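You operate a simulated robot arm through the tools that you are given. There is no shell and no other tool. Be economical: measure what you need, move in short steps, check, and stop when the job is done.

You run a simulated two-armed robot. Do the job below in one go: nothing can be reset, and whatever is moved stays where it is left.

TASK
On the top of the wooden counter, fold the beige cloth in half, so that its two short edges meet.
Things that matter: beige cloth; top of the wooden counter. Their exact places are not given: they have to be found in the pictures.

The check looks at the end state, three seconds after you hand in, the way a careful person would. Anything else that was tipped, shoved, dropped, spilled or broken makes it a failure. Flat cloth is picked up by pressing the open fingertips on it (5 to 10 N) and closing them slowly along it; thin cloth reads only 2 to 8 mm in the jaws.

THE ROBOT
Two 7-joint arms with two-finger parallel grippers on one trunk, on a base that drives. Base frame: it is fixed to the floor where the robot stands at the start and does not move with it; the origin is under the middle of the robot, x ahead of it, y to its left, z up; the surface under the hand at the start is at about z = 1.069. Units: m, degrees, N and s.
The left shoulder is at the start at [0.047, 0.174, 1.285], the right one opposite. With the tool pointing down near the work surface each hand reaches from about 0.24 to 0.68 m from the robot's upright axis, wherever it stands, measured 20 degrees to its own side. Places, roughly: top of the wooden counter [0.5, 0.4, 1.1]. Payload 3.6 kg a hand.
The TCP of each hand is the grasp point between the finger pads, 0.03 m short of the fingertips. In the tool frame z runs along the fingers and y along their closing line. Largest opening 0.11 m; finger width 0.02, thickness 0.01; the body of the gripper, 0.048 by 0.112 m, starts 0.055 m behind the TCP.
Orientation is that of the tool frame in the base frame, as [roll, pitch, yaw] about the fixed x, y, z axes, in that order (R = Rz(yaw) Ry(pitch) Rx(roll)). With the fingers straight down and closing along the base's y, the tool's x points along the base's -x, its y along +y and its z along -z.

THE INTERFACE
- The arms move only by the tool move_arm. It takes "left_deltas", "right_deltas" or both (then of equal length, played together; a hand with none holds still); each is a list of rows, each an object of numbers (a shift or turn left out is 0, a gripper value left out holds the last): "gripper": the finger opening in m, from 0 to 0.11; "x", "y", "z": the shift along the tool's x, y, z in m; "ax", "ay", "az": the turn, a rotation vector about the tool's x, y, z in degrees. In form: [{"gripper": .., "x": .., "y": .., "z": .., "ax": .., "ay": .., "az": ..}, ...]. A call has 1 to 20 rows; each row shifts and turns the commanded pose from where the row before left it, along the tool's axes as they then stand. A row lasts 0.2 s, in which the tool goes at most 0.05 m and 8.6 degrees; a call with a longer step from one row to the next is refused whole, and so is a gripper value outside its range. A pose out of reach is approached as far as the arm can. The call stops where the force on the tool passes 40 N (or 10 N more than at its start, if that is more) or the arm is blocked; 0.2 s more then pass. The fingers move at their own pace (about 0.153 m/s each) and stop on an object; they squeeze with about 29 N. The grip force told is the motor's: it shows also when the fingers shut on nothing. Time passes only in rows, and 0.2 s behind the last, so rows that do not move let the fingers close. The reply holds the time, the measured pose of the TCP, the force on the tool along the base axes, the opening and the grip force, in the units named above and with some noise, with the torque about the TCP (base axes, N m) and any sound that the robot's microphone picked up, and new pictures: "show" is both (left out), scene, wrist or none (wrist: the cameras of the hands that moved).
- Cameras (640 x 400 px; columns grow to the right, rows downward): "scene" is now at [0.1285, -0.0088, 1.455]; the picture's right is [-0.13, -0.99, 0.00], its down [-0.62, 0.08, -0.78] and it looks along [0.77, -0.10, -0.63] (base axes); focal length 267 px, centre (320, 200). "left" rides on the left gripper at [0.072, -0.017, -0.103] in its tool frame; the picture's right is [0.23, 0.97, 0.00], its down [-0.76, 0.18, -0.62] and it looks along [-0.61, 0.14, 0.78] (tool axes); focal length 222 px, centre (320, 200). "right" rides on the right gripper at [0.072, 0.017, -0.103] in its tool frame; the picture's right is [-0.23, 0.97, 0.00], its down [-0.76, -0.18, -0.62] and it looks along [-0.61, -0.14, 0.78] (tool axes); focal length 222 px, centre (320, 200).
- raise_lower(by): slides the trunk up (or, below 0, down) by that many m; the arms and the scene camera ride with it, the base frame stays. It gives what a move gives, with no picture.
- steer(legs): drives the robot by 1 to 6 legs, each [ahead, left, turn to the left] in m, m and degrees, along the robot's own axes; the way and the turn of a leg run together, so that a leg with both is an arc; at most 1.5 m and 180 degrees a leg. The arms and the cameras ride along, it lands a little off, and it stops where it bumps. It gives what a move gives, and a new picture of the scene camera.
- aim_head(pan, tilt): turns the head with the scene camera to pan (to the left, within 86 degrees either way) and tilt (down, from -29 to 69), counted from straight ahead of the robot. It gives what a move gives, and a new picture of the scene camera.
- probe_pixels(camera, pixels): for up to 12 pixels [column, row] of the newest picture of that camera ("zoom" is the newest enlarged one), the place [x, y, z] in the base frame of the surface seen there, good to about 0.003 m. The clock stands still meanwhile.
- enlarge(camera, box): a new picture of the part [left, top, right, bottom] of that camera's present view, enlarged. The clock stands still meanwhile.
- close_job(): hands the job in; it is judged then, once.

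Keep the steps short. Do not move on a guess: measure, check each grasp and each placing, and mend mistakes. In all there are 80 turns and 260 pictures (those below and enlarged ones count). Leave the grippers open and the arms clear of the work at the hand-in unless told otherwise, and finish with a single line.

The tools are called after "Request:" by a JSON object that holds its "api" and its "payload". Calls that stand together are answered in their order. move_arm: Moves the arms, as the interface text tells. Its arguments: {"type":"object","properties":{"left_deltas":{"type":"array","items":{"type":"object","properties":{"gripper":{"type":"number"},"x":{"type":"number"},"y":{"type":"number"},"z":{"type":"number"},"ax":{"type":"number"},"ay":{"type":"number"},"az":{"type":"number"}}}},"right_deltas":{"type":"array","items":{"type":"object","properties":{"gripper":{"type":"number"},"x":{"type":"number"},"y":{"type":"number"},"z":{"type":"number"},"ax":{"type":"number"},"ay":{"type":"number"},"az":{"type":"number"}}}},"show":{"type":"string","enum":["both","scene","wrist","none"]}},"required":[]} The other tools are called the same way: raise_lower (by) slides the trunk up or down; steer (legs) drives the base; aim_head (pan, tilt) turns the head that bears the scene camera; probe_pixels (camera, pixels) gives the place of the surface under pixels of a picture; enlarge (camera, box) takes an enlarged picture of a part of a camera's view; close_job () hands the job in.

At the start:

```text
t: 0.0
left_tcp_pos: [0.5018, 0.2191, 1.209]
left_ee_rot: [180.0, 0.0, -180.0]
left_wrist_force: [0.1, 0.0, 0.0]
left_ft_torque: [0.02, 0.01, -0.01]
left_opening: 0.11
left_gripper_force: 0.1
right_tcp_pos: [0.3631, -0.1939, 1.2593]
right_ee_rot: [179.9, 0.0, -179.9]
right_wrist_force: [-0.7, 0.4, -0.4]
right_ft_torque: [0.01, -0.02, 0.0]
right_opening: 0.1102
right_gripper_force: 0.2
trunk travel left (down, up): [-0.4, 0.363]
robot x, y, heading: [-0.0006, 0.002, -0.2]
head pan, tilt: [-7.2, 38.7]
```

scene: 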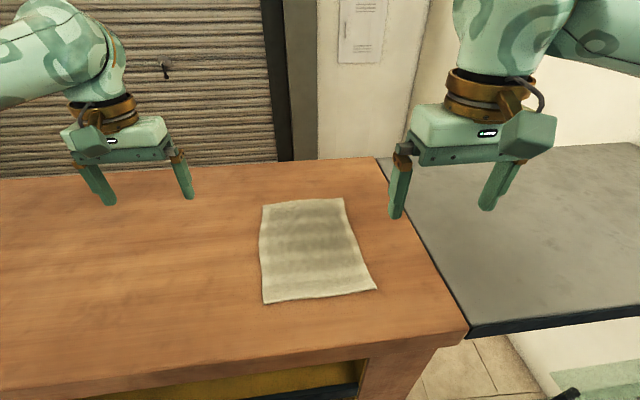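
right: 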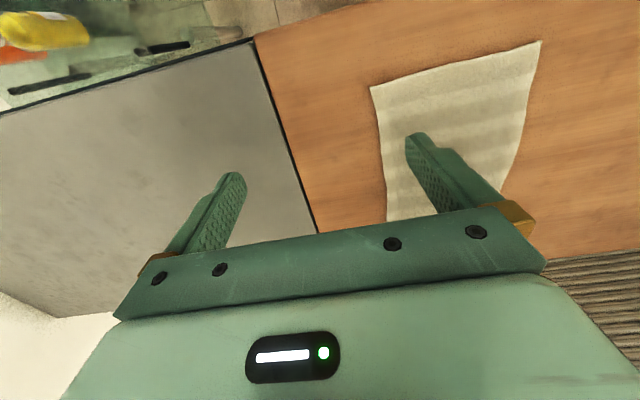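
left: 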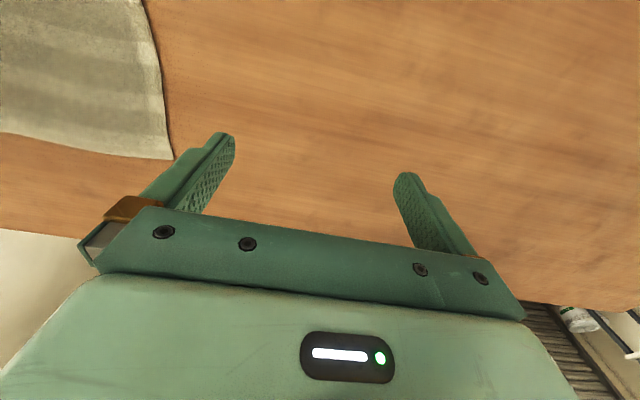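

I see the beige cloth on the counter, with corners at about (262,205), (343,198), (376,289), (264,303) in the scene picture. I measure those, its middle, and the table beside it.

Request:
{"api": "probe_pixels", "payload": {"camera": "scene", "pixels": [[264, 206], [342, 199], [374, 288], [265, 301], [260, 250], [358, 243], [310, 250], [240, 250], [400, 270], [303, 203], [320, 295], [465, 325]]}}

Request:
{"api": "enlarge", "payload": {"camera": "scene", "box": [230, 180, 400, 320]}}

```text
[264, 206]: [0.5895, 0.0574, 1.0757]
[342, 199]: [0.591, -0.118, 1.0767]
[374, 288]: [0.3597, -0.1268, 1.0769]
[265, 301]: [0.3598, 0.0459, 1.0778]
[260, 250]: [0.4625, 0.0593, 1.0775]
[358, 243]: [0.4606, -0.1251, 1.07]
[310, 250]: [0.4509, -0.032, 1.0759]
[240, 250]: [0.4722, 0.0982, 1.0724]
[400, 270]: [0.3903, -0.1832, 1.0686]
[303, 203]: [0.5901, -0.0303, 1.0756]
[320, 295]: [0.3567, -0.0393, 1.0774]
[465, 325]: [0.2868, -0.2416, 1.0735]
```

```text
2.86 times, centred on (315, 250) of scene
```

zoom: 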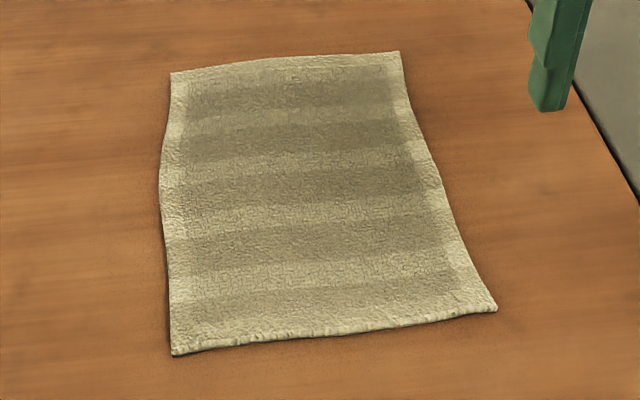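

The cloth measures about 0.23 m along x and 0.175 m along y. Its short edges are the near one at x≈0.36 and the far one at x≈0.59. I will pinch the far corners with both hands, closing along x, and fold towards me. First I turn both hands 90° with the cameras to the outside and the grippers half closed.

Request:
{"api": "move_arm", "payload": {"left_deltas": [{"az": 8.2, "gripper": 0.04}, {"az": 8.2}, {"az": 8.2}, {"az": 8.2}, {"az": 8.2}, {"az": 8.2}, {"az": 8.2}, {"az": 8.2}, {"az": 8.2}, {"az": 8.2}, {"az": 8.0}], "right_deltas": [{"az": -8.2, "gripper": 0.04}, {"az": -8.2}, {"az": -8.2}, {"az": -8.2}, {"az": -8.2}, {"az": -8.2}, {"az": -8.2}, {"az": -8.2}, {"az": -8.2}, {"az": -8.2}, {"az": -8.0}], "show": "scene"}}

```text
t: 2.4
left_tcp_pos: [0.4984, 0.2188, 1.2094]
left_ee_rot: [180.0, 0.0, 89.9]
left_wrist_force: [-0.8, 0.4, 0.8]
left_ft_torque: [-0.02, -0.04, -0.03]
left_opening: 0.0398
left_gripper_force: 0.1
right_tcp_pos: [0.339, -0.193, 1.249]
right_ee_rot: [-179.9, 4.0, -148.3]
right_wrist_force: [0.2, 0.4, -0.2]
right_ft_torque: [-0.02, -0.01, 0.01]
right_opening: 0.04
right_gripper_force: 0.1
right hand out of reach, approached as far as the arm can: row 4, 5, 6, 7, 8, 9, 10, 11
trunk travel left (down, up): [-0.4, 0.363]
robot x, y, heading: [0.0042, 0.0018, 0.1]
head pan, tilt: [-7.2, 38.7]
```

scene: 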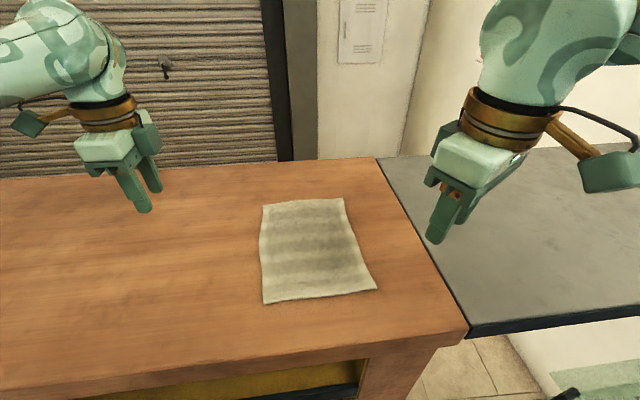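

The left hand turned fully, but the right stopped at yaw -148° because its arm is folded up too close. I move the right hand forward a little to see where it stands.

Request:
{"api": "move_arm", "payload": {"right_deltas": [{"y": -0.04}, {"y": -0.04}, {"y": -0.04}, {}], "show": "scene"}}

```text
t: 3.4
left_tcp_pos: [0.5001, 0.2189, 1.2089]
left_ee_rot: [180.0, 0.0, 89.9]
left_wrist_force: [-0.1, -0.4, 0.2]
left_ft_torque: [0.0, 0.01, 0.0]
left_opening: 0.0401
left_gripper_force: 0.0
right_tcp_pos: [0.3401, -0.1916, 1.2486]
right_ee_rot: [179.9, 4.0, -148.1]
right_wrist_force: [1.0, -0.3, -0.4]
right_ft_torque: [0.04, 0.02, 0.03]
right_opening: 0.04
right_gripper_force: 0.0
right hand out of reach, approached as far as the arm can: row 1, 2, 3
trunk travel left (down, up): [-0.4, 0.363]
robot x, y, heading: [-0.0001, 0.0001, -0.1]
head pan, tilt: [-7.2, 38.7]
```

scene: 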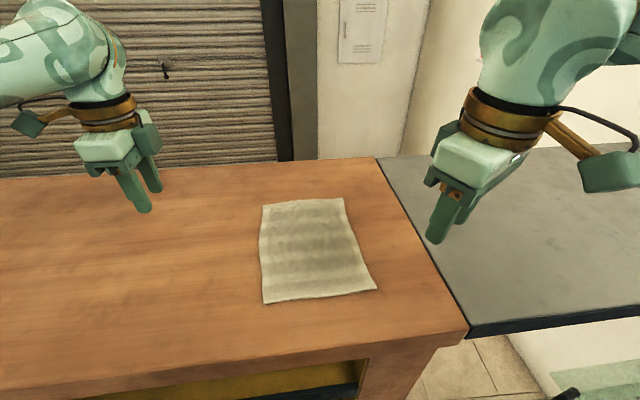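

The hand didn't follow, which suggests a wrist limit in this direction. I turn it back the other way in short steps to see how it responds.

Request:
{"api": "move_arm", "payload": {"right_deltas": [{"az": 8}, {"az": 8}, {"az": 8}, {"az": 8}], "show": "none"}}

```text
t: 4.4
left_tcp_pos: [0.5007, 0.2176, 1.2108]
left_ee_rot: [-180.0, 0.0, 90.0]
left_wrist_force: [-0.7, -0.7, -0.3]
left_ft_torque: [0.02, 0.01, 0.01]
left_opening: 0.0401
left_gripper_force: 0.1
right_tcp_pos: [0.3388, -0.1932, 1.2492]
right_ee_rot: [177.9, 3.4, 179.6]
right_wrist_force: [-0.5, -0.1, -0.8]
right_ft_torque: [0.02, 0.02, -0.02]
right_opening: 0.0401
right_gripper_force: 0.1
trunk travel left (down, up): [-0.4, 0.363]
robot x, y, heading: [-0.0013, -0.0029, -0.0]
head pan, tilt: [-7.2, 38.7]
```

Each call starts from the measured pose. The right hand is back near yaw 180°, so I carry it forward first (tool -x) and then try the turn again with more room.

Request:
{"api": "move_arm", "payload": {"right_deltas": [{"x": -0.04}, {"x": -0.04}, {"x": -0.04}, {"x": -0.04}, {"az": -8}, {"az": -8}, {"az": -8}, {"az": -8}, {"az": -8}, {"az": -8}, {"az": -8}, {"az": -8}, {"az": -8}, {"az": -8}, {"az": -8}], "show": "scene"}}

```text
t: 7.6
left_tcp_pos: [0.5012, 0.217, 1.2096]
left_ee_rot: [-179.9, -0.1, 90.0]
left_wrist_force: [0.0, -0.6, 0.1]
left_ft_torque: [0.04, 0.01, 0.01]
left_opening: 0.0401
left_gripper_force: 0.0
right_tcp_pos: [0.4998, -0.1928, 1.2598]
right_ee_rot: [178.4, 3.7, -172.4]
right_wrist_force: [0.1, -0.4, -0.9]
right_ft_torque: [-0.04, 0.04, -0.01]
right_opening: 0.04
right_gripper_force: 0.1
right hand out of reach, approached as far as the arm can: row 6, 7, 8, 9, 10, 11, 12, 13, 14, 15
trunk travel left (down, up): [-0.4, 0.363]
robot x, y, heading: [0.0012, -0.0012, 0.0]
head pan, tilt: [-7.2, 38.7]
```

scene: 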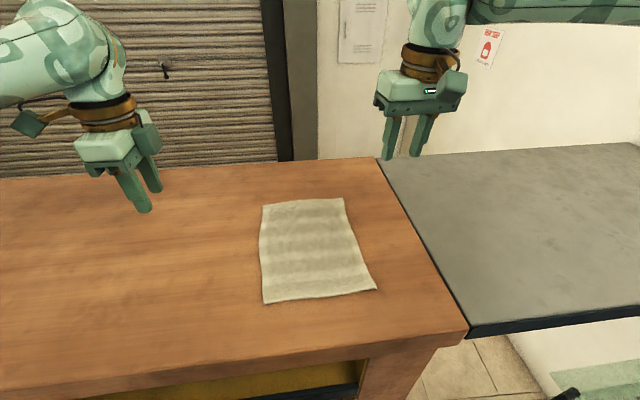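

The right wrist turns less far in this direction here. I try the opposite turn, which leaves the camera facing inside.

Request:
{"api": "move_arm", "payload": {"right_deltas": [{"az": 8.2}, {"az": 8.2}, {"az": 8.2}, {"az": 8.2}, {"az": 8.2}, {"az": 8.2}, {"az": 8.2}, {"az": 8.2}, {"az": 8.2}, {"az": 8.2}, {"az": 8.2}, {"az": 7.4}], "show": "scene"}}

```text
t: 10.2
left_tcp_pos: [0.5005, 0.2182, 1.2098]
left_ee_rot: [180.0, 0.0, 90.0]
left_wrist_force: [-0.1, -1.1, 0.6]
left_ft_torque: [-0.01, -0.01, -0.02]
left_opening: 0.0399
left_gripper_force: 0.1
right_tcp_pos: [0.499, -0.1928, 1.2607]
right_ee_rot: [176.6, -2.1, 89.9]
right_wrist_force: [-0.3, 0.2, -0.3]
right_ft_torque: [-0.02, -0.04, 0.0]
right_opening: 0.0402
right_gripper_force: 0.1
trunk travel left (down, up): [-0.4, 0.363]
robot x, y, heading: [0.0009, -0.0025, -0.0]
head pan, tilt: [-7.2, 38.7]
```

scene: 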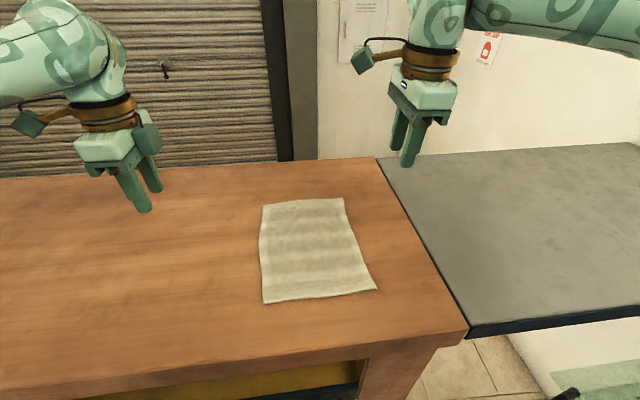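

That works: both hands are now at yaw 90°. I correct the right hand's small tilt, then bring both hands above the far corners at z≈1.16, left at y≈0.045 and right at y≈-0.105.

Request:
{"api": "move_arm", "payload": {"left_deltas": [{}, {"x": -0.035, "y": 0.012, "z": 0.01}, {"x": -0.035, "y": 0.012, "z": 0.01}, {"x": -0.035, "y": 0.012, "z": 0.01}, {"x": -0.035, "y": 0.013, "z": 0.01}, {"x": -0.033, "y": 0.013, "z": 0.01}, {}], "right_deltas": [{"ax": 3.4, "ay": -2.1}, {"x": 0.018, "y": 0.013, "z": 0.02}, {"x": 0.018, "y": 0.013, "z": 0.02}, {"x": 0.018, "y": 0.013, "z": 0.02}, {"x": 0.017, "y": 0.012, "z": 0.02}, {"x": 0.017, "y": 0.012, "z": 0.02}, {}]}}

```text
t: 11.8
left_tcp_pos: [0.5626, 0.0456, 1.159]
left_ee_rot: [180.0, 0.0, 90.0]
left_wrist_force: [-0.8, 0.5, 0.2]
left_ft_torque: [-0.02, -0.05, 0.0]
left_opening: 0.0401
left_gripper_force: 0.1
right_tcp_pos: [0.5617, -0.1054, 1.1602]
right_ee_rot: [179.9, 0.0, 90.2]
right_wrist_force: [-0.9, 0.8, 0.2]
right_ft_torque: [-0.02, -0.01, 0.02]
right_opening: 0.0401
right_gripper_force: 0.0
trunk travel left (down, up): [-0.4, 0.363]
robot x, y, heading: [-0.0017, -0.0026, 0.3]
head pan, tilt: [-7.2, 38.7]
```

scene: 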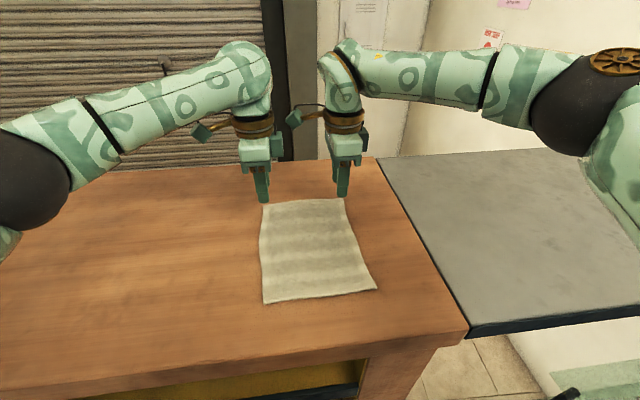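
right: 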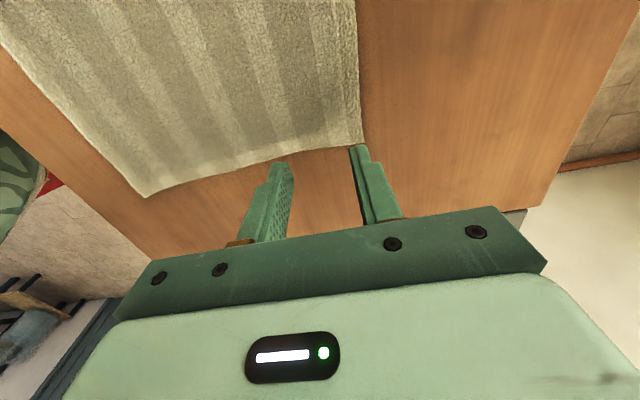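
left: 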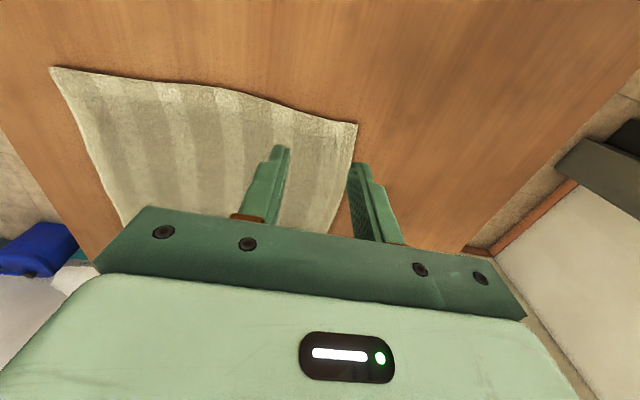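

I measure the cloth's far edge and corners from both wrist cameras.

Request:
{"api": "probe_pixels", "payload": {"camera": "right", "pixels": [[359, 140], [357, 90], [355, 20], [300, 153], [366, 130], [147, 193]]}}

Request:
{"api": "probe_pixels", "payload": {"camera": "left", "pixels": [[354, 127], [348, 155], [333, 220], [300, 108], [364, 130], [54, 72]]}}

```text
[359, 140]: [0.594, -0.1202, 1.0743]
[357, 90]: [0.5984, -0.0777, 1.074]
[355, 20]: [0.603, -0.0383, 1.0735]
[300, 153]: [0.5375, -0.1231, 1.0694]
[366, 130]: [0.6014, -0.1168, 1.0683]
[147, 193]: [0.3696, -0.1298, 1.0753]
```

```text
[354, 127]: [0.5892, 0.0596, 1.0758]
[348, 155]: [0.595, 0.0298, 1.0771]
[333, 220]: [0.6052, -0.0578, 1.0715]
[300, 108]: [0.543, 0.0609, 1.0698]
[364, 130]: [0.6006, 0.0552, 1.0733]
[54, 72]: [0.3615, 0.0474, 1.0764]
```

The far edge is at x≈0.596 on the right and 0.593 on the left, with the corners at y=-0.120 and 0.060. The cloth top is at z≈1.076, so contact should come at TCP z≈1.106. I go down to just above it, with a small shift forward.

Request:
{"api": "move_arm", "payload": {"left_deltas": [{"y": 0.001, "z": 0.015}, {"z": 0.015}, {"z": 0.012}, {"z": 0.004}, {}], "right_deltas": [{"y": 0.005, "z": 0.015}, {"z": 0.015}, {"z": 0.012}, {"z": 0.004}, {}], "show": "wrist"}}

```text
t: 13.0
left_tcp_pos: [0.5637, 0.0443, 1.1124]
left_ee_rot: [-179.9, 0.1, 90.0]
left_wrist_force: [-0.2, 0.1, 0.7]
left_ft_torque: [0.01, 0.01, -0.01]
left_opening: 0.0398
left_gripper_force: 0.0
right_tcp_pos: [0.5677, -0.106, 1.1122]
right_ee_rot: [-179.9, 0.0, 90.1]
right_wrist_force: [-0.2, 0.2, -0.2]
right_ft_torque: [0.04, 0.0, -0.04]
right_opening: 0.0399
right_gripper_force: 0.1
trunk travel left (down, up): [-0.4, 0.363]
robot x, y, heading: [0.0019, -0.0027, 0.0]
head pan, tilt: [-7.2, 38.7]
```

right: 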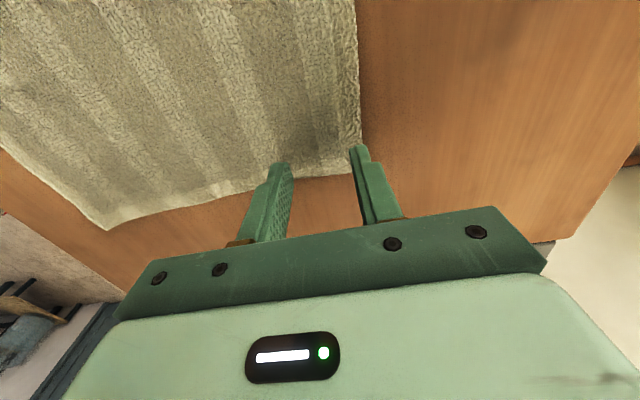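
left: 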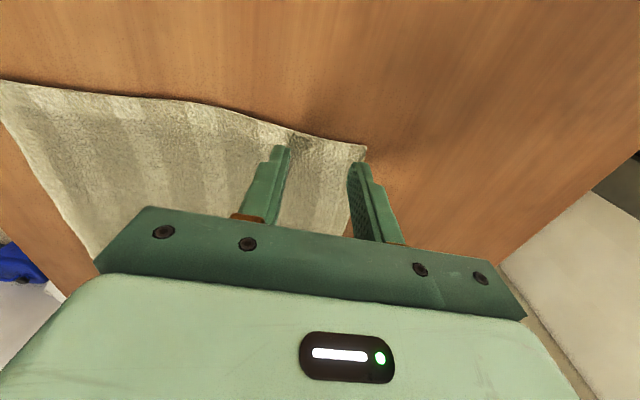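

Both outer fingers stand over the hem. I press down in 2 mm steps and watch the force.

Request:
{"api": "move_arm", "payload": {"left_deltas": [{"z": 0.002}, {"z": 0.002}, {"z": 0.002}, {}], "right_deltas": [{"z": 0.002}, {"z": 0.002}, {"z": 0.002}, {}], "show": "none"}}

```text
t: 14.0
left_tcp_pos: [0.5629, 0.0442, 1.1077]
left_ee_rot: [-180.0, 0.0, 90.0]
left_wrist_force: [0.4, -1.2, 0.7]
left_ft_torque: [0.01, -0.04, 0.0]
left_opening: 0.04
left_gripper_force: 0.0
right_tcp_pos: [0.5666, -0.1054, 1.1066]
right_ee_rot: [179.9, 0.0, 90.1]
right_wrist_force: [-0.2, -0.2, -0.3]
right_ft_torque: [-0.01, 0.01, -0.02]
right_opening: 0.0401
right_gripper_force: 0.0
trunk travel left (down, up): [-0.4, 0.363]
robot x, y, heading: [-0.0038, -0.0012, 0.1]
head pan, tilt: [-7.2, 38.7]
```

No contact force yet. I go further down in small steps.

Request:
{"api": "move_arm", "payload": {"left_deltas": [{"z": 0.0015}, {"z": 0.0015}, {"z": 0.001}, {}], "right_deltas": [{"z": 0.0015}, {"z": 0.0015}, {"z": 0.001}, {}], "show": "none"}}

```text
t: 15.0
left_tcp_pos: [0.5631, 0.0455, 1.1035]
left_ee_rot: [-180.0, -0.1, 90.0]
left_wrist_force: [0.7, -1.3, 1.6]
left_ft_torque: [-0.04, -0.01, 0.01]
left_opening: 0.04
left_gripper_force: 0.1
right_tcp_pos: [0.567, -0.1062, 1.1035]
right_ee_rot: [179.9, 0.0, 90.1]
right_wrist_force: [2.5, 0.1, 6.8]
right_ft_torque: [0.01, -0.06, 0.0]
right_opening: 0.0399
right_gripper_force: 0.2
trunk travel left (down, up): [-0.4, 0.363]
robot x, y, heading: [-0.0007, 0.0023, 0.1]
head pan, tilt: [-7.2, 38.7]
```

The right hand presses with 6.8 N, the left with 1.6 N. I lower only the left by about 1 mm.

Request:
{"api": "move_arm", "payload": {"left_deltas": [{"z": 0.001}, {}], "show": "none"}}

```text
t: 15.6
left_tcp_pos: [0.563, 0.0454, 1.1024]
left_ee_rot: [180.0, 0.1, 90.0]
left_wrist_force: [1.9, -1.4, 6.9]
left_ft_torque: [-0.03, -0.09, 0.01]
left_opening: 0.0399
left_gripper_force: 0.1
right_tcp_pos: [0.567, -0.1055, 1.103]
right_ee_rot: [179.9, 0.0, 90.1]
right_wrist_force: [1.6, 0.0, 8.4]
right_ft_torque: [0.03, -0.09, -0.01]
right_opening: 0.0401
right_gripper_force: 0.1
trunk travel left (down, up): [-0.4, 0.363]
robot x, y, heading: [0.0034, -0.0035, 0.2]
head pan, tilt: [-7.2, 38.7]
```

Both hands now press with 7–8 N. I close the fingers slowly.

Request:
{"api": "move_arm", "payload": {"left_deltas": [{"gripper": 0.037}, {"gripper": 0.034}, {"gripper": 0.031}, {"gripper": 0.028}, {"gripper": 0.025}, {"gripper": 0.022}, {"gripper": 0.019}, {"gripper": 0.016}, {"gripper": 0.013}, {"gripper": 0.01}, {"gripper": 0.007}, {"gripper": 0.004}, {"gripper": 0.0}, {}, {}], "right_deltas": [{"gripper": 0.037}, {"gripper": 0.034}, {"gripper": 0.031}, {"gripper": 0.028}, {"gripper": 0.025}, {"gripper": 0.022}, {"gripper": 0.019}, {"gripper": 0.016}, {"gripper": 0.013}, {"gripper": 0.01}, {"gripper": 0.007}, {"gripper": 0.004}, {"gripper": 0.0}, {}, {}]}}

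```text
t: 18.8
left_tcp_pos: [0.5617, 0.0454, 1.1029]
left_ee_rot: [179.9, -0.1, 89.9]
left_wrist_force: [-0.1, -2.9, 7.5]
left_ft_torque: [-0.08, -0.04, 0.0]
left_opening: 0.0046
left_gripper_force: 28.7
right_tcp_pos: [0.5653, -0.1063, 1.1022]
right_ee_rot: [180.0, 0.0, 90.1]
right_wrist_force: [0.1, 0.8, 7.2]
right_ft_torque: [0.04, -0.03, -0.08]
right_opening: 0.005
right_gripper_force: 29.3
trunk travel left (down, up): [-0.4, 0.363]
robot x, y, heading: [-0.0029, -0.0004, -0.0]
head pan, tilt: [-7.2, 38.7]
```

scene: 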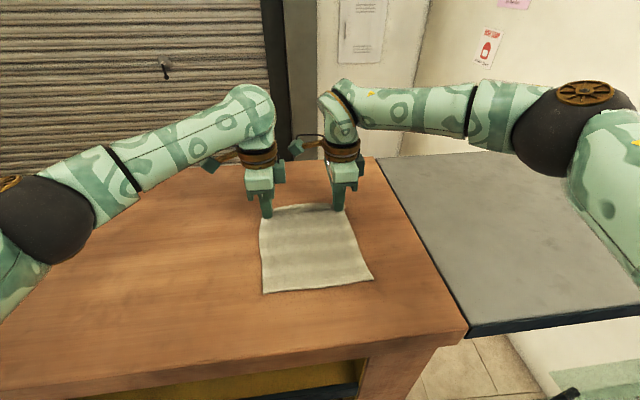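
right: 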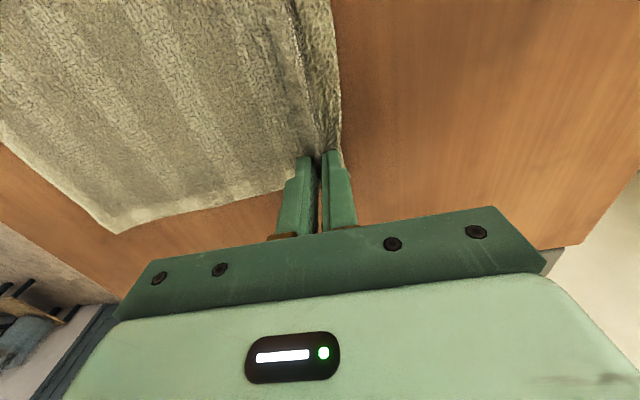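
left: 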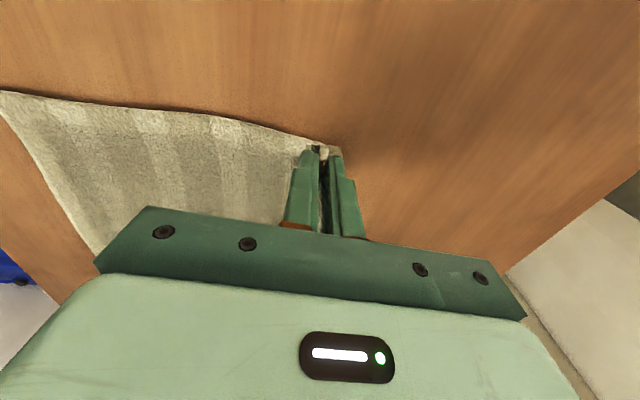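

Both jaws read about 5 mm, so they hold cloth. I lift both 5 cm straight up to check the grasp.

Request:
{"api": "move_arm", "payload": {"left_deltas": [{"z": -0.01}, {"z": -0.02}, {"z": -0.02}, {}], "right_deltas": [{"z": -0.01}, {"z": -0.02}, {"z": -0.02}, {}]}}

Request:
{"api": "enlarge", "payload": {"camera": "scene", "box": [220, 130, 420, 310]}}

```text
t: 19.8
left_tcp_pos: [0.5641, 0.0443, 1.1517]
left_ee_rot: [180.0, -0.1, 90.1]
left_wrist_force: [-0.7, -1.1, -0.5]
left_ft_torque: [-0.06, 0.0, 0.01]
left_opening: 0.0046
left_gripper_force: 28.6
right_tcp_pos: [0.5664, -0.1052, 1.1505]
right_ee_rot: [-179.9, 0.0, 90.2]
right_wrist_force: [-0.7, 0.8, -0.2]
right_ft_torque: [0.03, -0.02, -0.03]
right_opening: 0.0047
right_gripper_force: 28.6
trunk travel left (down, up): [-0.4, 0.363]
robot x, y, heading: [0.0006, -0.0019, -0.1]
head pan, tilt: [-7.2, 38.7]
```

scene: 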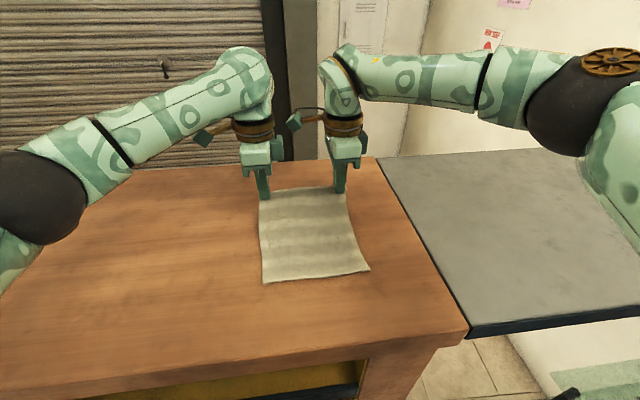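
right: 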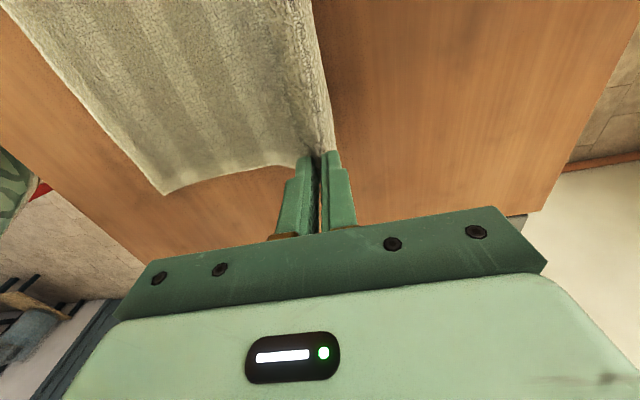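
left: 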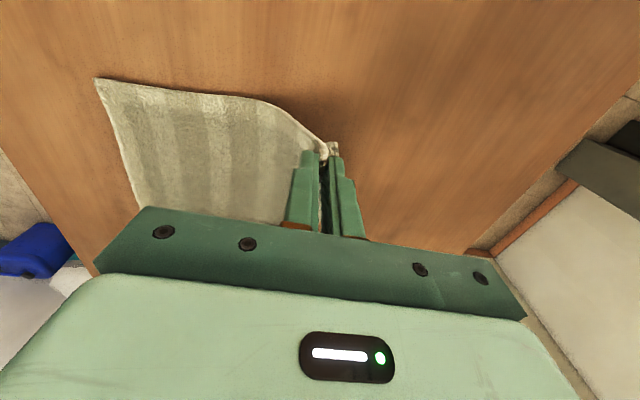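

```text
2.22 times, centred on (320, 220) of scene
```

zoom: 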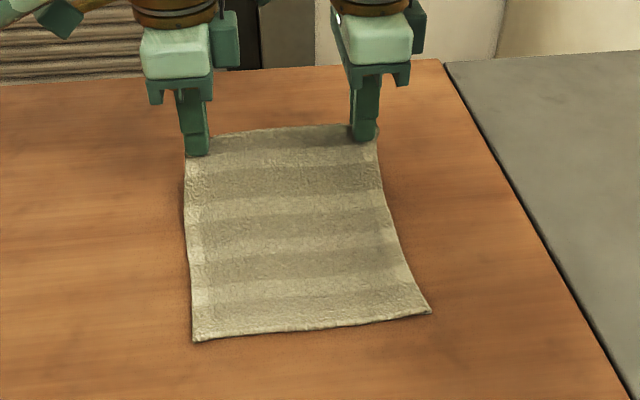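

Both hands hold the cloth and the edge lifts cleanly. I measure where the near edge lies now.

Request:
{"api": "probe_pixels", "payload": {"camera": "scene", "pixels": [[265, 280], [320, 275], [366, 269], [300, 230], [310, 250], [300, 200]]}}

```text
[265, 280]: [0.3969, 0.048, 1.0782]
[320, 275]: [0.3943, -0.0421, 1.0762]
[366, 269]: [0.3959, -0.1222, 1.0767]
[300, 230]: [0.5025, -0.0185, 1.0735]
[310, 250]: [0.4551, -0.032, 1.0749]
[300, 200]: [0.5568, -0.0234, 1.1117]
```

The near edge is now at x≈0.396, so the fold line should be near x≈0.51. I swing the lifted edge towards me along a low arc so the bottom half isn't dragged. This is the first part, up to about x=0.505.

Request:
{"api": "move_arm", "payload": {"left_deltas": [{"y": -0.015, "z": -0.01}, {"y": -0.015, "z": -0.006}, {"y": -0.015, "z": -0.003}, {"y": -0.015, "z": 0}, {}], "right_deltas": [{"y": -0.015, "z": -0.01}, {"y": -0.015, "z": -0.006}, {"y": -0.015, "z": -0.003}, {"y": -0.015, "z": 0}, {}]}}

Request:
{"api": "enlarge", "payload": {"camera": "scene", "box": [220, 130, 420, 310]}}

```text
t: 21.0
left_tcp_pos: [0.5035, 0.045, 1.1722]
left_ee_rot: [-179.8, 0.0, 90.0]
left_wrist_force: [1.1, -1.0, -1.1]
left_ft_torque: [-0.02, 0.0, 0.02]
left_opening: 0.0045
left_gripper_force: 28.4
right_tcp_pos: [0.5071, -0.1061, 1.1695]
right_ee_rot: [180.0, 0.0, 90.1]
right_wrist_force: [-0.2, 0.5, -0.3]
right_ft_torque: [0.03, 0.02, -0.01]
right_opening: 0.0044
right_gripper_force: 29.2
trunk travel left (down, up): [-0.4, 0.363]
robot x, y, heading: [-0.002, -0.001, -0.1]
head pan, tilt: [-7.2, 38.7]
```

scene: 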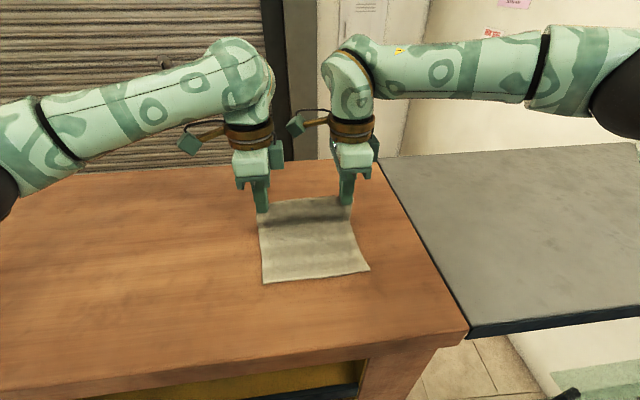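
right: 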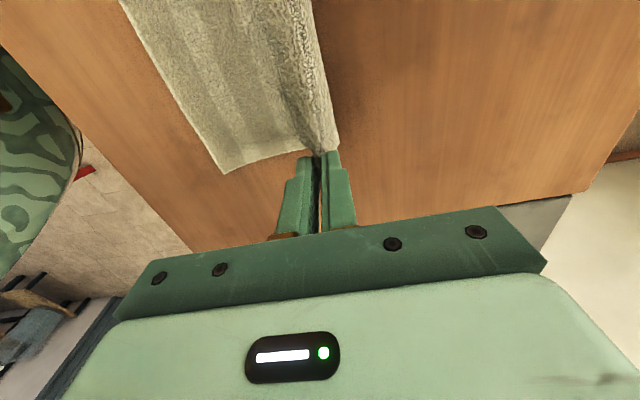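
left: 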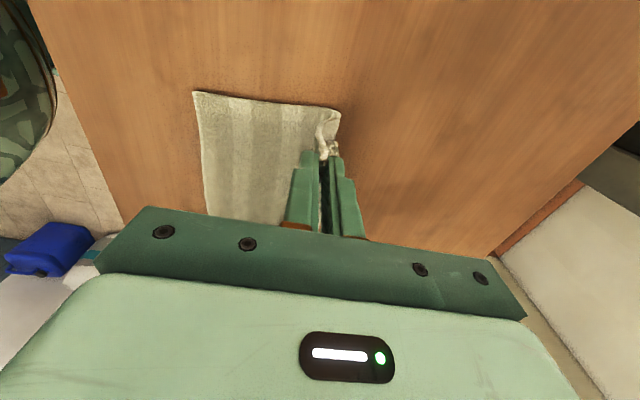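

```text
2.22 times, centred on (320, 220) of scene
```

zoom: 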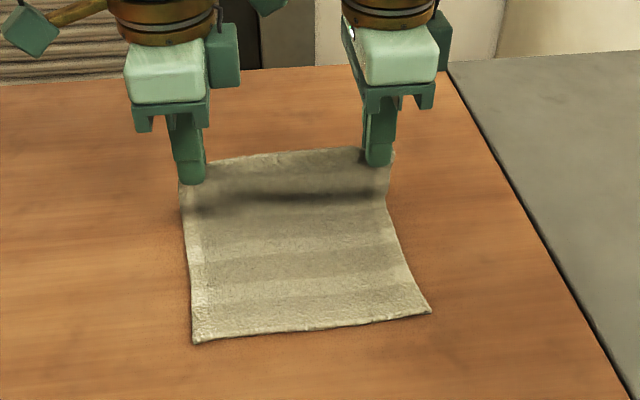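

The bottom half stays put and the top half stands up. I look closer at how the left jaws hold the edge.

Request:
{"api": "enlarge", "payload": {"camera": "left", "box": [270, 80, 390, 180]}}

Request:
{"api": "enlarge", "payload": {"camera": "right", "box": [250, 60, 390, 200]}}

```text
4.00 times, centred on (330, 130) of left
```

zoom: 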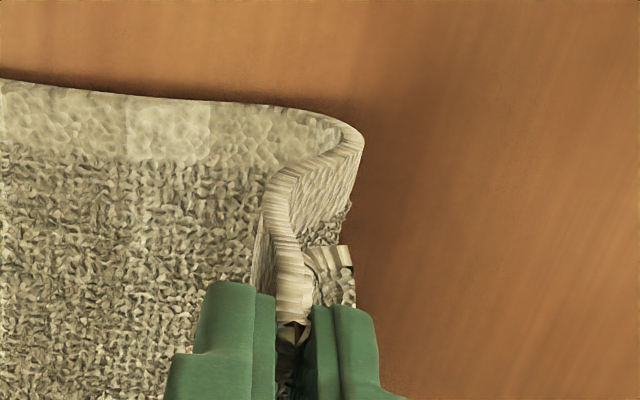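

```text
2.86 times, centred on (320, 130) of right
```

zoom: 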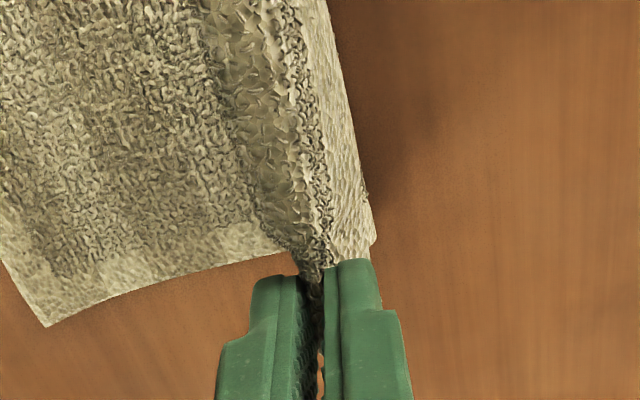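

The jaws hold a small ruck, with about 1 cm of hem on the outside. I continue the arc, tilting the fingers so that they point away from me and the hem tends to lie towards me.

Request:
{"api": "move_arm", "payload": {"left_deltas": [{"y": -0.014, "z": 0.001, "ax": -8}, {"y": -0.0167, "z": 0.0037, "ax": -8}, {"y": -0.0196, "z": 0.0068, "ax": -8}, {"y": -0.0207, "z": 0.0072, "ax": -8}, {"y": -0.0193, "z": 0.0045, "ax": -8}, {}], "right_deltas": [{"y": -0.014, "z": 0.001, "ax": -8}, {"y": -0.0167, "z": 0.0037, "ax": -8}, {"y": -0.0196, "z": 0.0068, "ax": -8}, {"y": -0.0207, "z": 0.0072, "ax": -8}, {"y": -0.0193, "z": 0.0045, "ax": -8}, {}]}}

Request:
{"api": "enlarge", "payload": {"camera": "scene", "box": [220, 130, 420, 310]}}

```text
t: 22.4
left_tcp_pos: [0.4251, 0.0438, 1.1229]
left_ee_rot: [139.9, 0.2, 90.0]
left_wrist_force: [-0.2, 0.6, 0.3]
left_ft_torque: [-0.03, 0.07, 0.0]
left_opening: 0.0043
left_gripper_force: 29.0
right_tcp_pos: [0.4291, -0.1034, 1.1245]
right_ee_rot: [139.9, -0.1, 90.1]
right_wrist_force: [1.3, 0.1, -0.2]
right_ft_torque: [0.03, 0.07, 0.01]
right_opening: 0.0047
right_gripper_force: 29.0
trunk travel left (down, up): [-0.4, 0.363]
robot x, y, heading: [-0.0015, -0.0008, 0.2]
head pan, tilt: [-7.2, 38.7]
```

scene: 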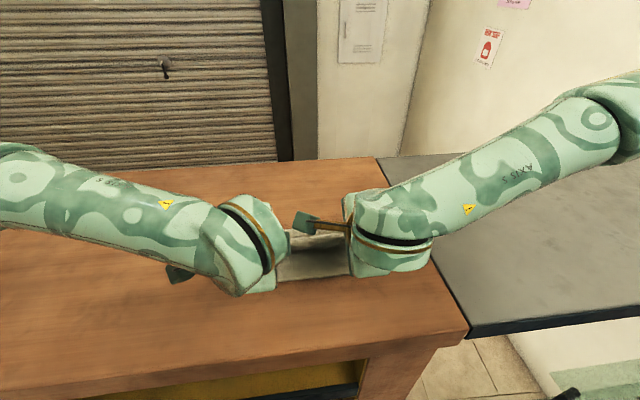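
right: 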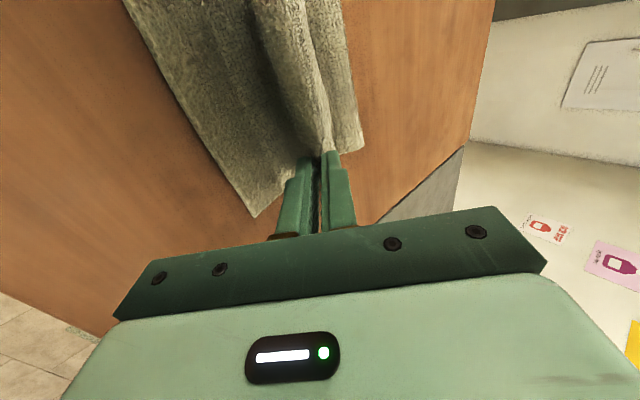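
left: 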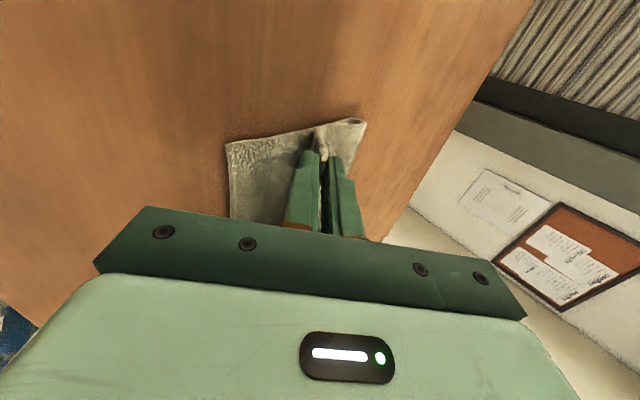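

```text
2.22 times, centred on (320, 220) of scene
```

zoom: 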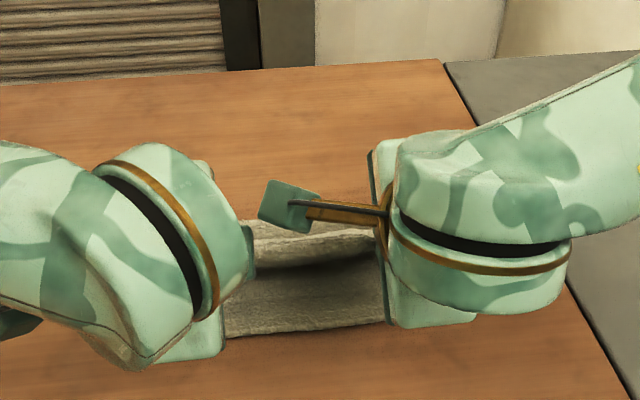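

The scene view is partly blocked, so I measure through the wrist cameras: the bottom layer's near corner and the fold end.

Request:
{"api": "probe_pixels", "payload": {"camera": "left", "pixels": [[230, 146], [362, 123], [300, 131], [245, 200], [332, 127], [345, 125]]}}

Request:
{"api": "probe_pixels", "payload": {"camera": "right", "pixels": [[250, 212], [358, 145], [345, 100], [180, 90], [322, 130], [335, 60]]}}

Request:
{"api": "enlarge", "payload": {"camera": "left", "box": [210, 90, 390, 200]}}

Request:
{"api": "enlarge", "payload": {"camera": "right", "box": [200, 40, 400, 230]}}

```text
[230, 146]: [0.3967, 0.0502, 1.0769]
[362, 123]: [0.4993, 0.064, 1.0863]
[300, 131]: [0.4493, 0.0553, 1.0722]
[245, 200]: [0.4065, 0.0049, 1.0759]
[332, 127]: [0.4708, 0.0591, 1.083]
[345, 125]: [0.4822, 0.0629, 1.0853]
```

```text
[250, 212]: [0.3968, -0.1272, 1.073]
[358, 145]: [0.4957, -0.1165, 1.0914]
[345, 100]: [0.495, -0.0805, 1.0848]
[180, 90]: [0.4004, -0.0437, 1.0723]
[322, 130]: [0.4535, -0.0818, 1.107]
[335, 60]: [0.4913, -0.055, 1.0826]
```

```text
3.56 times, centred on (300, 145) of left
```

zoom: 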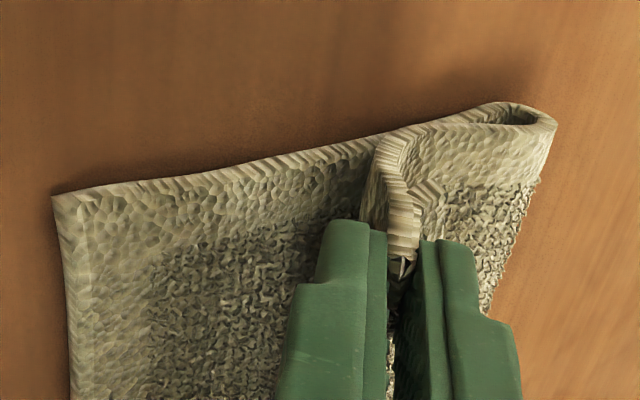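

```text
2.11 times, centred on (300, 135) of right
```

zoom: 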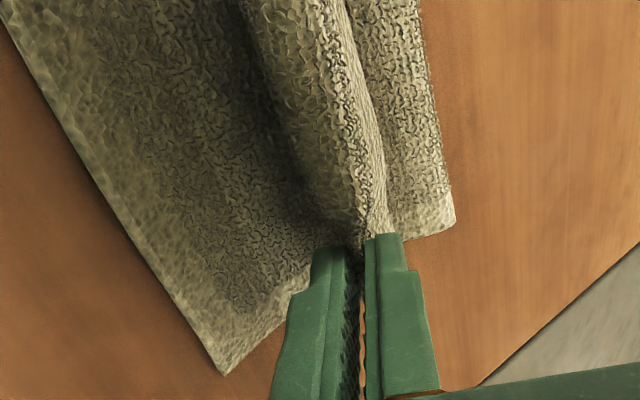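

The bottom near edge is still at x=0.397 and the fold end is at x≈0.499 with slack. I lower both tips 1 cm straight down.

Request:
{"api": "move_arm", "payload": {"left_deltas": [{"y": -0.0032, "z": 0.0038}, {"y": -0.0032, "z": 0.0038}, {}], "right_deltas": [{"y": -0.0032, "z": 0.0038}, {"y": -0.0032, "z": 0.0038}, {}], "show": "wrist"}}

Request:
{"api": "enlarge", "payload": {"camera": "left", "box": [210, 90, 390, 200]}}

```text
t: 23.2
left_tcp_pos: [0.4255, 0.0446, 1.1135]
left_ee_rot: [140.0, 0.1, 90.0]
left_wrist_force: [0.2, -1.4, 0.3]
left_ft_torque: [0.0, 0.06, 0.0]
left_opening: 0.0041
left_gripper_force: 28.7
right_tcp_pos: [0.4304, -0.1064, 1.1146]
right_ee_rot: [140.0, 0.1, 90.0]
right_wrist_force: [0.0, 0.7, 0.3]
right_ft_torque: [-0.03, 0.09, -0.01]
right_opening: 0.0044
right_gripper_force: 28.9
trunk travel left (down, up): [-0.4, 0.363]
robot x, y, heading: [0.0, 0.0015, 0.1]
head pan, tilt: [-7.2, 38.7]
```

right: 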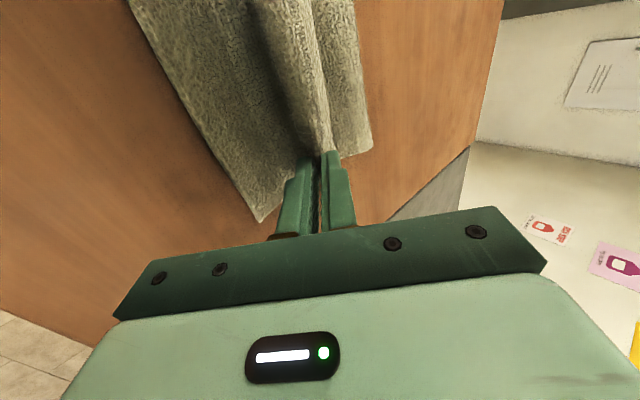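
left: 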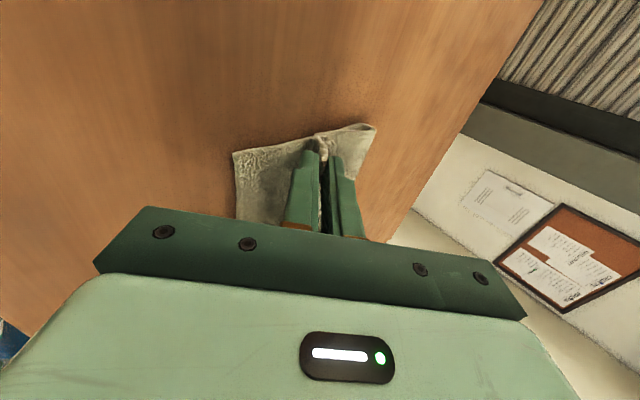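

```text
3.56 times, centred on (300, 145) of left
```

zoom: 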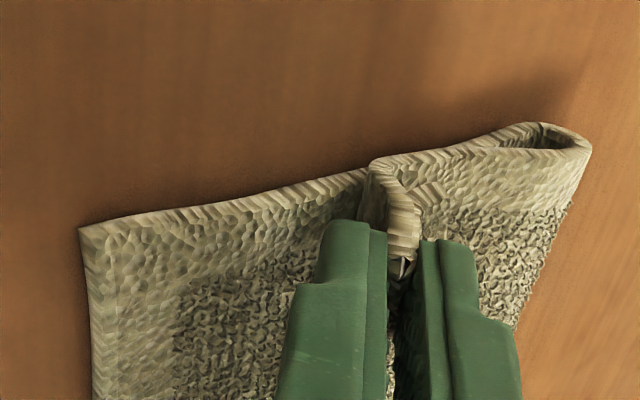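

Request:
{"api": "probe_pixels", "payload": {"camera": "left", "pixels": [[234, 156], [373, 128], [374, 132], [360, 180]]}}

Request:
{"api": "probe_pixels", "payload": {"camera": "right", "pixels": [[258, 218], [368, 145], [362, 80], [355, 20]]}}

```text
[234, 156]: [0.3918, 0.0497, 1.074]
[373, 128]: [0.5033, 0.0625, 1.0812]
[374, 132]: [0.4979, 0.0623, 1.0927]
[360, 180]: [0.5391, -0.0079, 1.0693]
```

```text
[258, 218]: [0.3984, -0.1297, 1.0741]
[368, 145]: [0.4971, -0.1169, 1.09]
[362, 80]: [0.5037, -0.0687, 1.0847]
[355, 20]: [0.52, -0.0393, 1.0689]
```

The fold is at x≈0.503 and the bottom edge at x≈0.395. I open the jaws slowly, wait, and draw back along the fingers.

Request:
{"api": "move_arm", "payload": {"left_deltas": [{"gripper": 0.008}, {"gripper": 0.012}, {"gripper": 0.016}, {"gripper": 0.02}, {"gripper": 0.024}, {}, {"z": -0.01}, {"z": -0.01}, {"z": -0.015}, {"z": -0.015}, {}], "right_deltas": [{"gripper": 0.008}, {"gripper": 0.012}, {"gripper": 0.016}, {"gripper": 0.02}, {"gripper": 0.024}, {}, {"z": -0.01}, {"z": -0.01}, {"z": -0.015}, {"z": -0.015}, {}]}}

```text
t: 25.6
left_tcp_pos: [0.3943, 0.044, 1.1519]
left_ee_rot: [140.0, 0.0, 90.2]
left_wrist_force: [0.0, 0.1, 0.5]
left_ft_torque: [0.02, 0.0, -0.01]
left_opening: 0.0237
left_gripper_force: 0.0
right_tcp_pos: [0.3992, -0.1079, 1.1524]
right_ee_rot: [140.1, 0.0, 90.1]
right_wrist_force: [0.4, -0.7, -0.6]
right_ft_torque: [-0.04, 0.02, -0.02]
right_opening: 0.024
right_gripper_force: 0.1
trunk travel left (down, up): [-0.4, 0.363]
robot x, y, heading: [-0.0044, 0.0006, 0.2]
head pan, tilt: [-7.2, 38.7]
```

scene: 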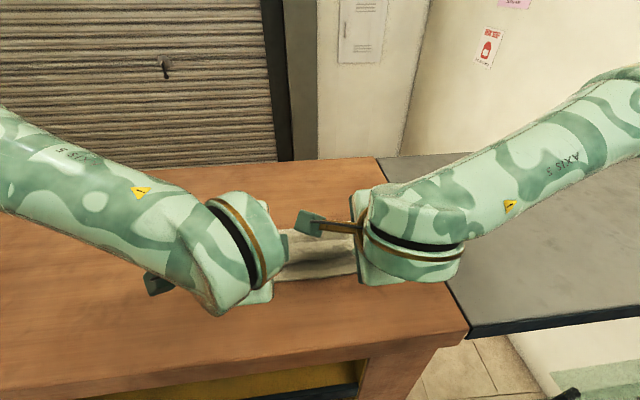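
right: 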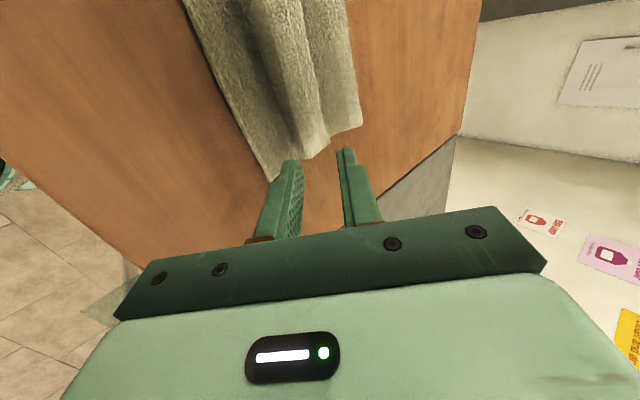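
left: 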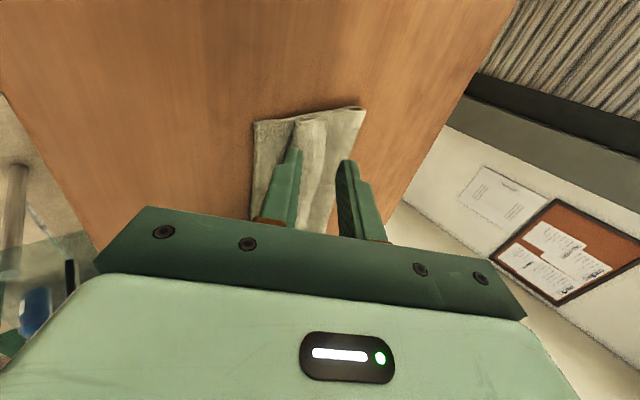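

It is released, and the hem stays partly rolled. I raise and spread the hands to get a clear view.

Request:
{"api": "move_arm", "payload": {"left_deltas": [{"y": 0.02, "z": -0.025}, {"x": 0.04, "y": 0.012, "z": -0.013}, {"x": 0.04}, {"x": 0.04}, {"x": 0.04}, {}], "right_deltas": [{"y": 0.02, "z": -0.025}, {"x": -0.04, "y": 0.012, "z": -0.013}, {"x": -0.04}, {"x": -0.04}, {"x": -0.04}, {}], "show": "scene"}}

Request:
{"api": "enlarge", "payload": {"camera": "scene", "box": [230, 190, 400, 310]}}

```text
t: 27.0
left_tcp_pos: [0.3998, 0.2045, 1.2026]
left_ee_rot: [140.1, 0.1, 90.0]
left_wrist_force: [0.5, -0.7, 0.4]
left_ft_torque: [0.0, 0.0, 0.01]
left_opening: 0.0239
left_gripper_force: 0.1
left hand out of reach, approached as far as the arm can: row 5
right_tcp_pos: [0.4026, -0.2656, 1.2033]
right_ee_rot: [140.0, 0.0, 90.1]
right_wrist_force: [0.3, -0.2, -0.1]
right_ft_torque: [0.0, 0.0, -0.01]
right_opening: 0.0238
right_gripper_force: 0.0
right hand out of reach, approached as far as the arm can: row 4
trunk travel left (down, up): [-0.4, 0.363]
robot x, y, heading: [0.0011, -0.0002, -0.2]
head pan, tilt: [-7.2, 38.7]
```

scene: 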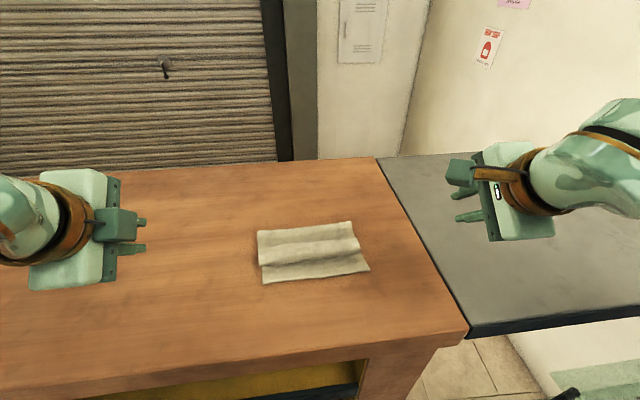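

```text
3.33 times, centred on (315, 250) of scene
```

zoom: 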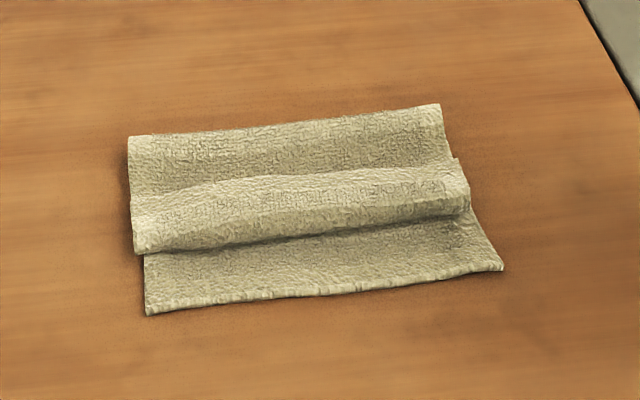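

The fold line is good, but the hem is rolled back on top as a ridge. I measure the ridge and its edges.

Request:
{"api": "probe_pixels", "payload": {"camera": "zoom", "pixels": [[150, 300], [490, 265], [140, 150], [435, 115], [150, 190], [150, 210], [150, 240], [450, 165], [455, 190], [450, 210], [300, 180], [300, 150]]}}

Request:
{"api": "enlarge", "payload": {"camera": "scene", "box": [320, 205, 390, 285]}}

```text
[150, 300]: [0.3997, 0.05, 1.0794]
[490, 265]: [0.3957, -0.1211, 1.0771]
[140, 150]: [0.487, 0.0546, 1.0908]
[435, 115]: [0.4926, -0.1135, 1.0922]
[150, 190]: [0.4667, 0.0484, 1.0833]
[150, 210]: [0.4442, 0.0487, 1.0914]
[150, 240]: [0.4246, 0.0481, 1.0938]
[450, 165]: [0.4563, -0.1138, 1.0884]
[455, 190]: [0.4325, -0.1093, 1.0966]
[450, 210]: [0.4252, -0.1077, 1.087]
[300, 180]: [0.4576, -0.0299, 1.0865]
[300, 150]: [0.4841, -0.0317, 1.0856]
```

```text
5.00 times, centred on (355, 245) of scene
```

zoom: 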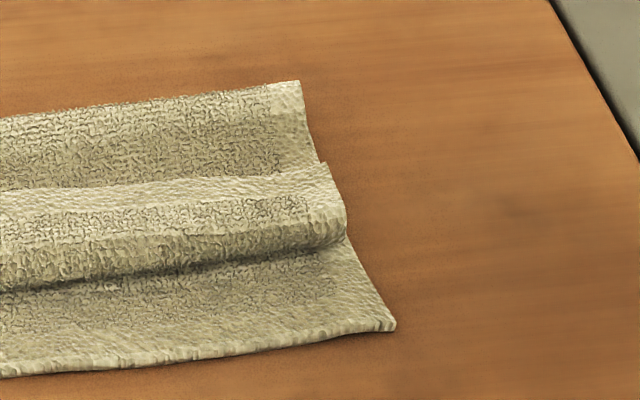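

The hem edge lies on top of the flap at x≈0.46, with the roll at x≈0.42. I will unroll it by pushing the hem edge towards me with the two open fingertips of one hand, just skimming the flap. First I turn the left hand back to straight down, closing along y, and open it wide.

Request:
{"api": "move_arm", "payload": {"left_deltas": [{"ax": 8, "gripper": 0.11}, {"ax": 8}, {"ax": 8}, {"ax": 8}, {"ax": 8}, {"az": -8.2}, {"az": -8.2}, {"az": -8.2}, {"az": -8.2}, {"az": -8.2}, {"az": -8.2}, {"az": -8.2}, {"az": -8.2}, {"az": -8.2}, {"az": -8.2}, {"az": -8}, {}], "show": "none"}}

```text
t: 30.6
left_tcp_pos: [0.4, 0.203, 1.203]
left_ee_rot: [-180.0, -0.1, -179.9]
left_wrist_force: [-0.4, 0.2, 0.3]
left_ft_torque: [-0.01, 0.0, 0.01]
left_opening: 0.1101
left_gripper_force: 0.0
right_tcp_pos: [0.4009, -0.2656, 1.2035]
right_ee_rot: [140.0, -0.1, 90.0]
right_wrist_force: [-0.6, 0.2, -1.0]
right_ft_torque: [0.01, 0.01, -0.02]
right_opening: 0.024
right_gripper_force: 0.0
trunk travel left (down, up): [-0.4, 0.363]
robot x, y, heading: [0.0015, -0.0008, -0.0]
head pan, tilt: [-7.2, 38.7]
```

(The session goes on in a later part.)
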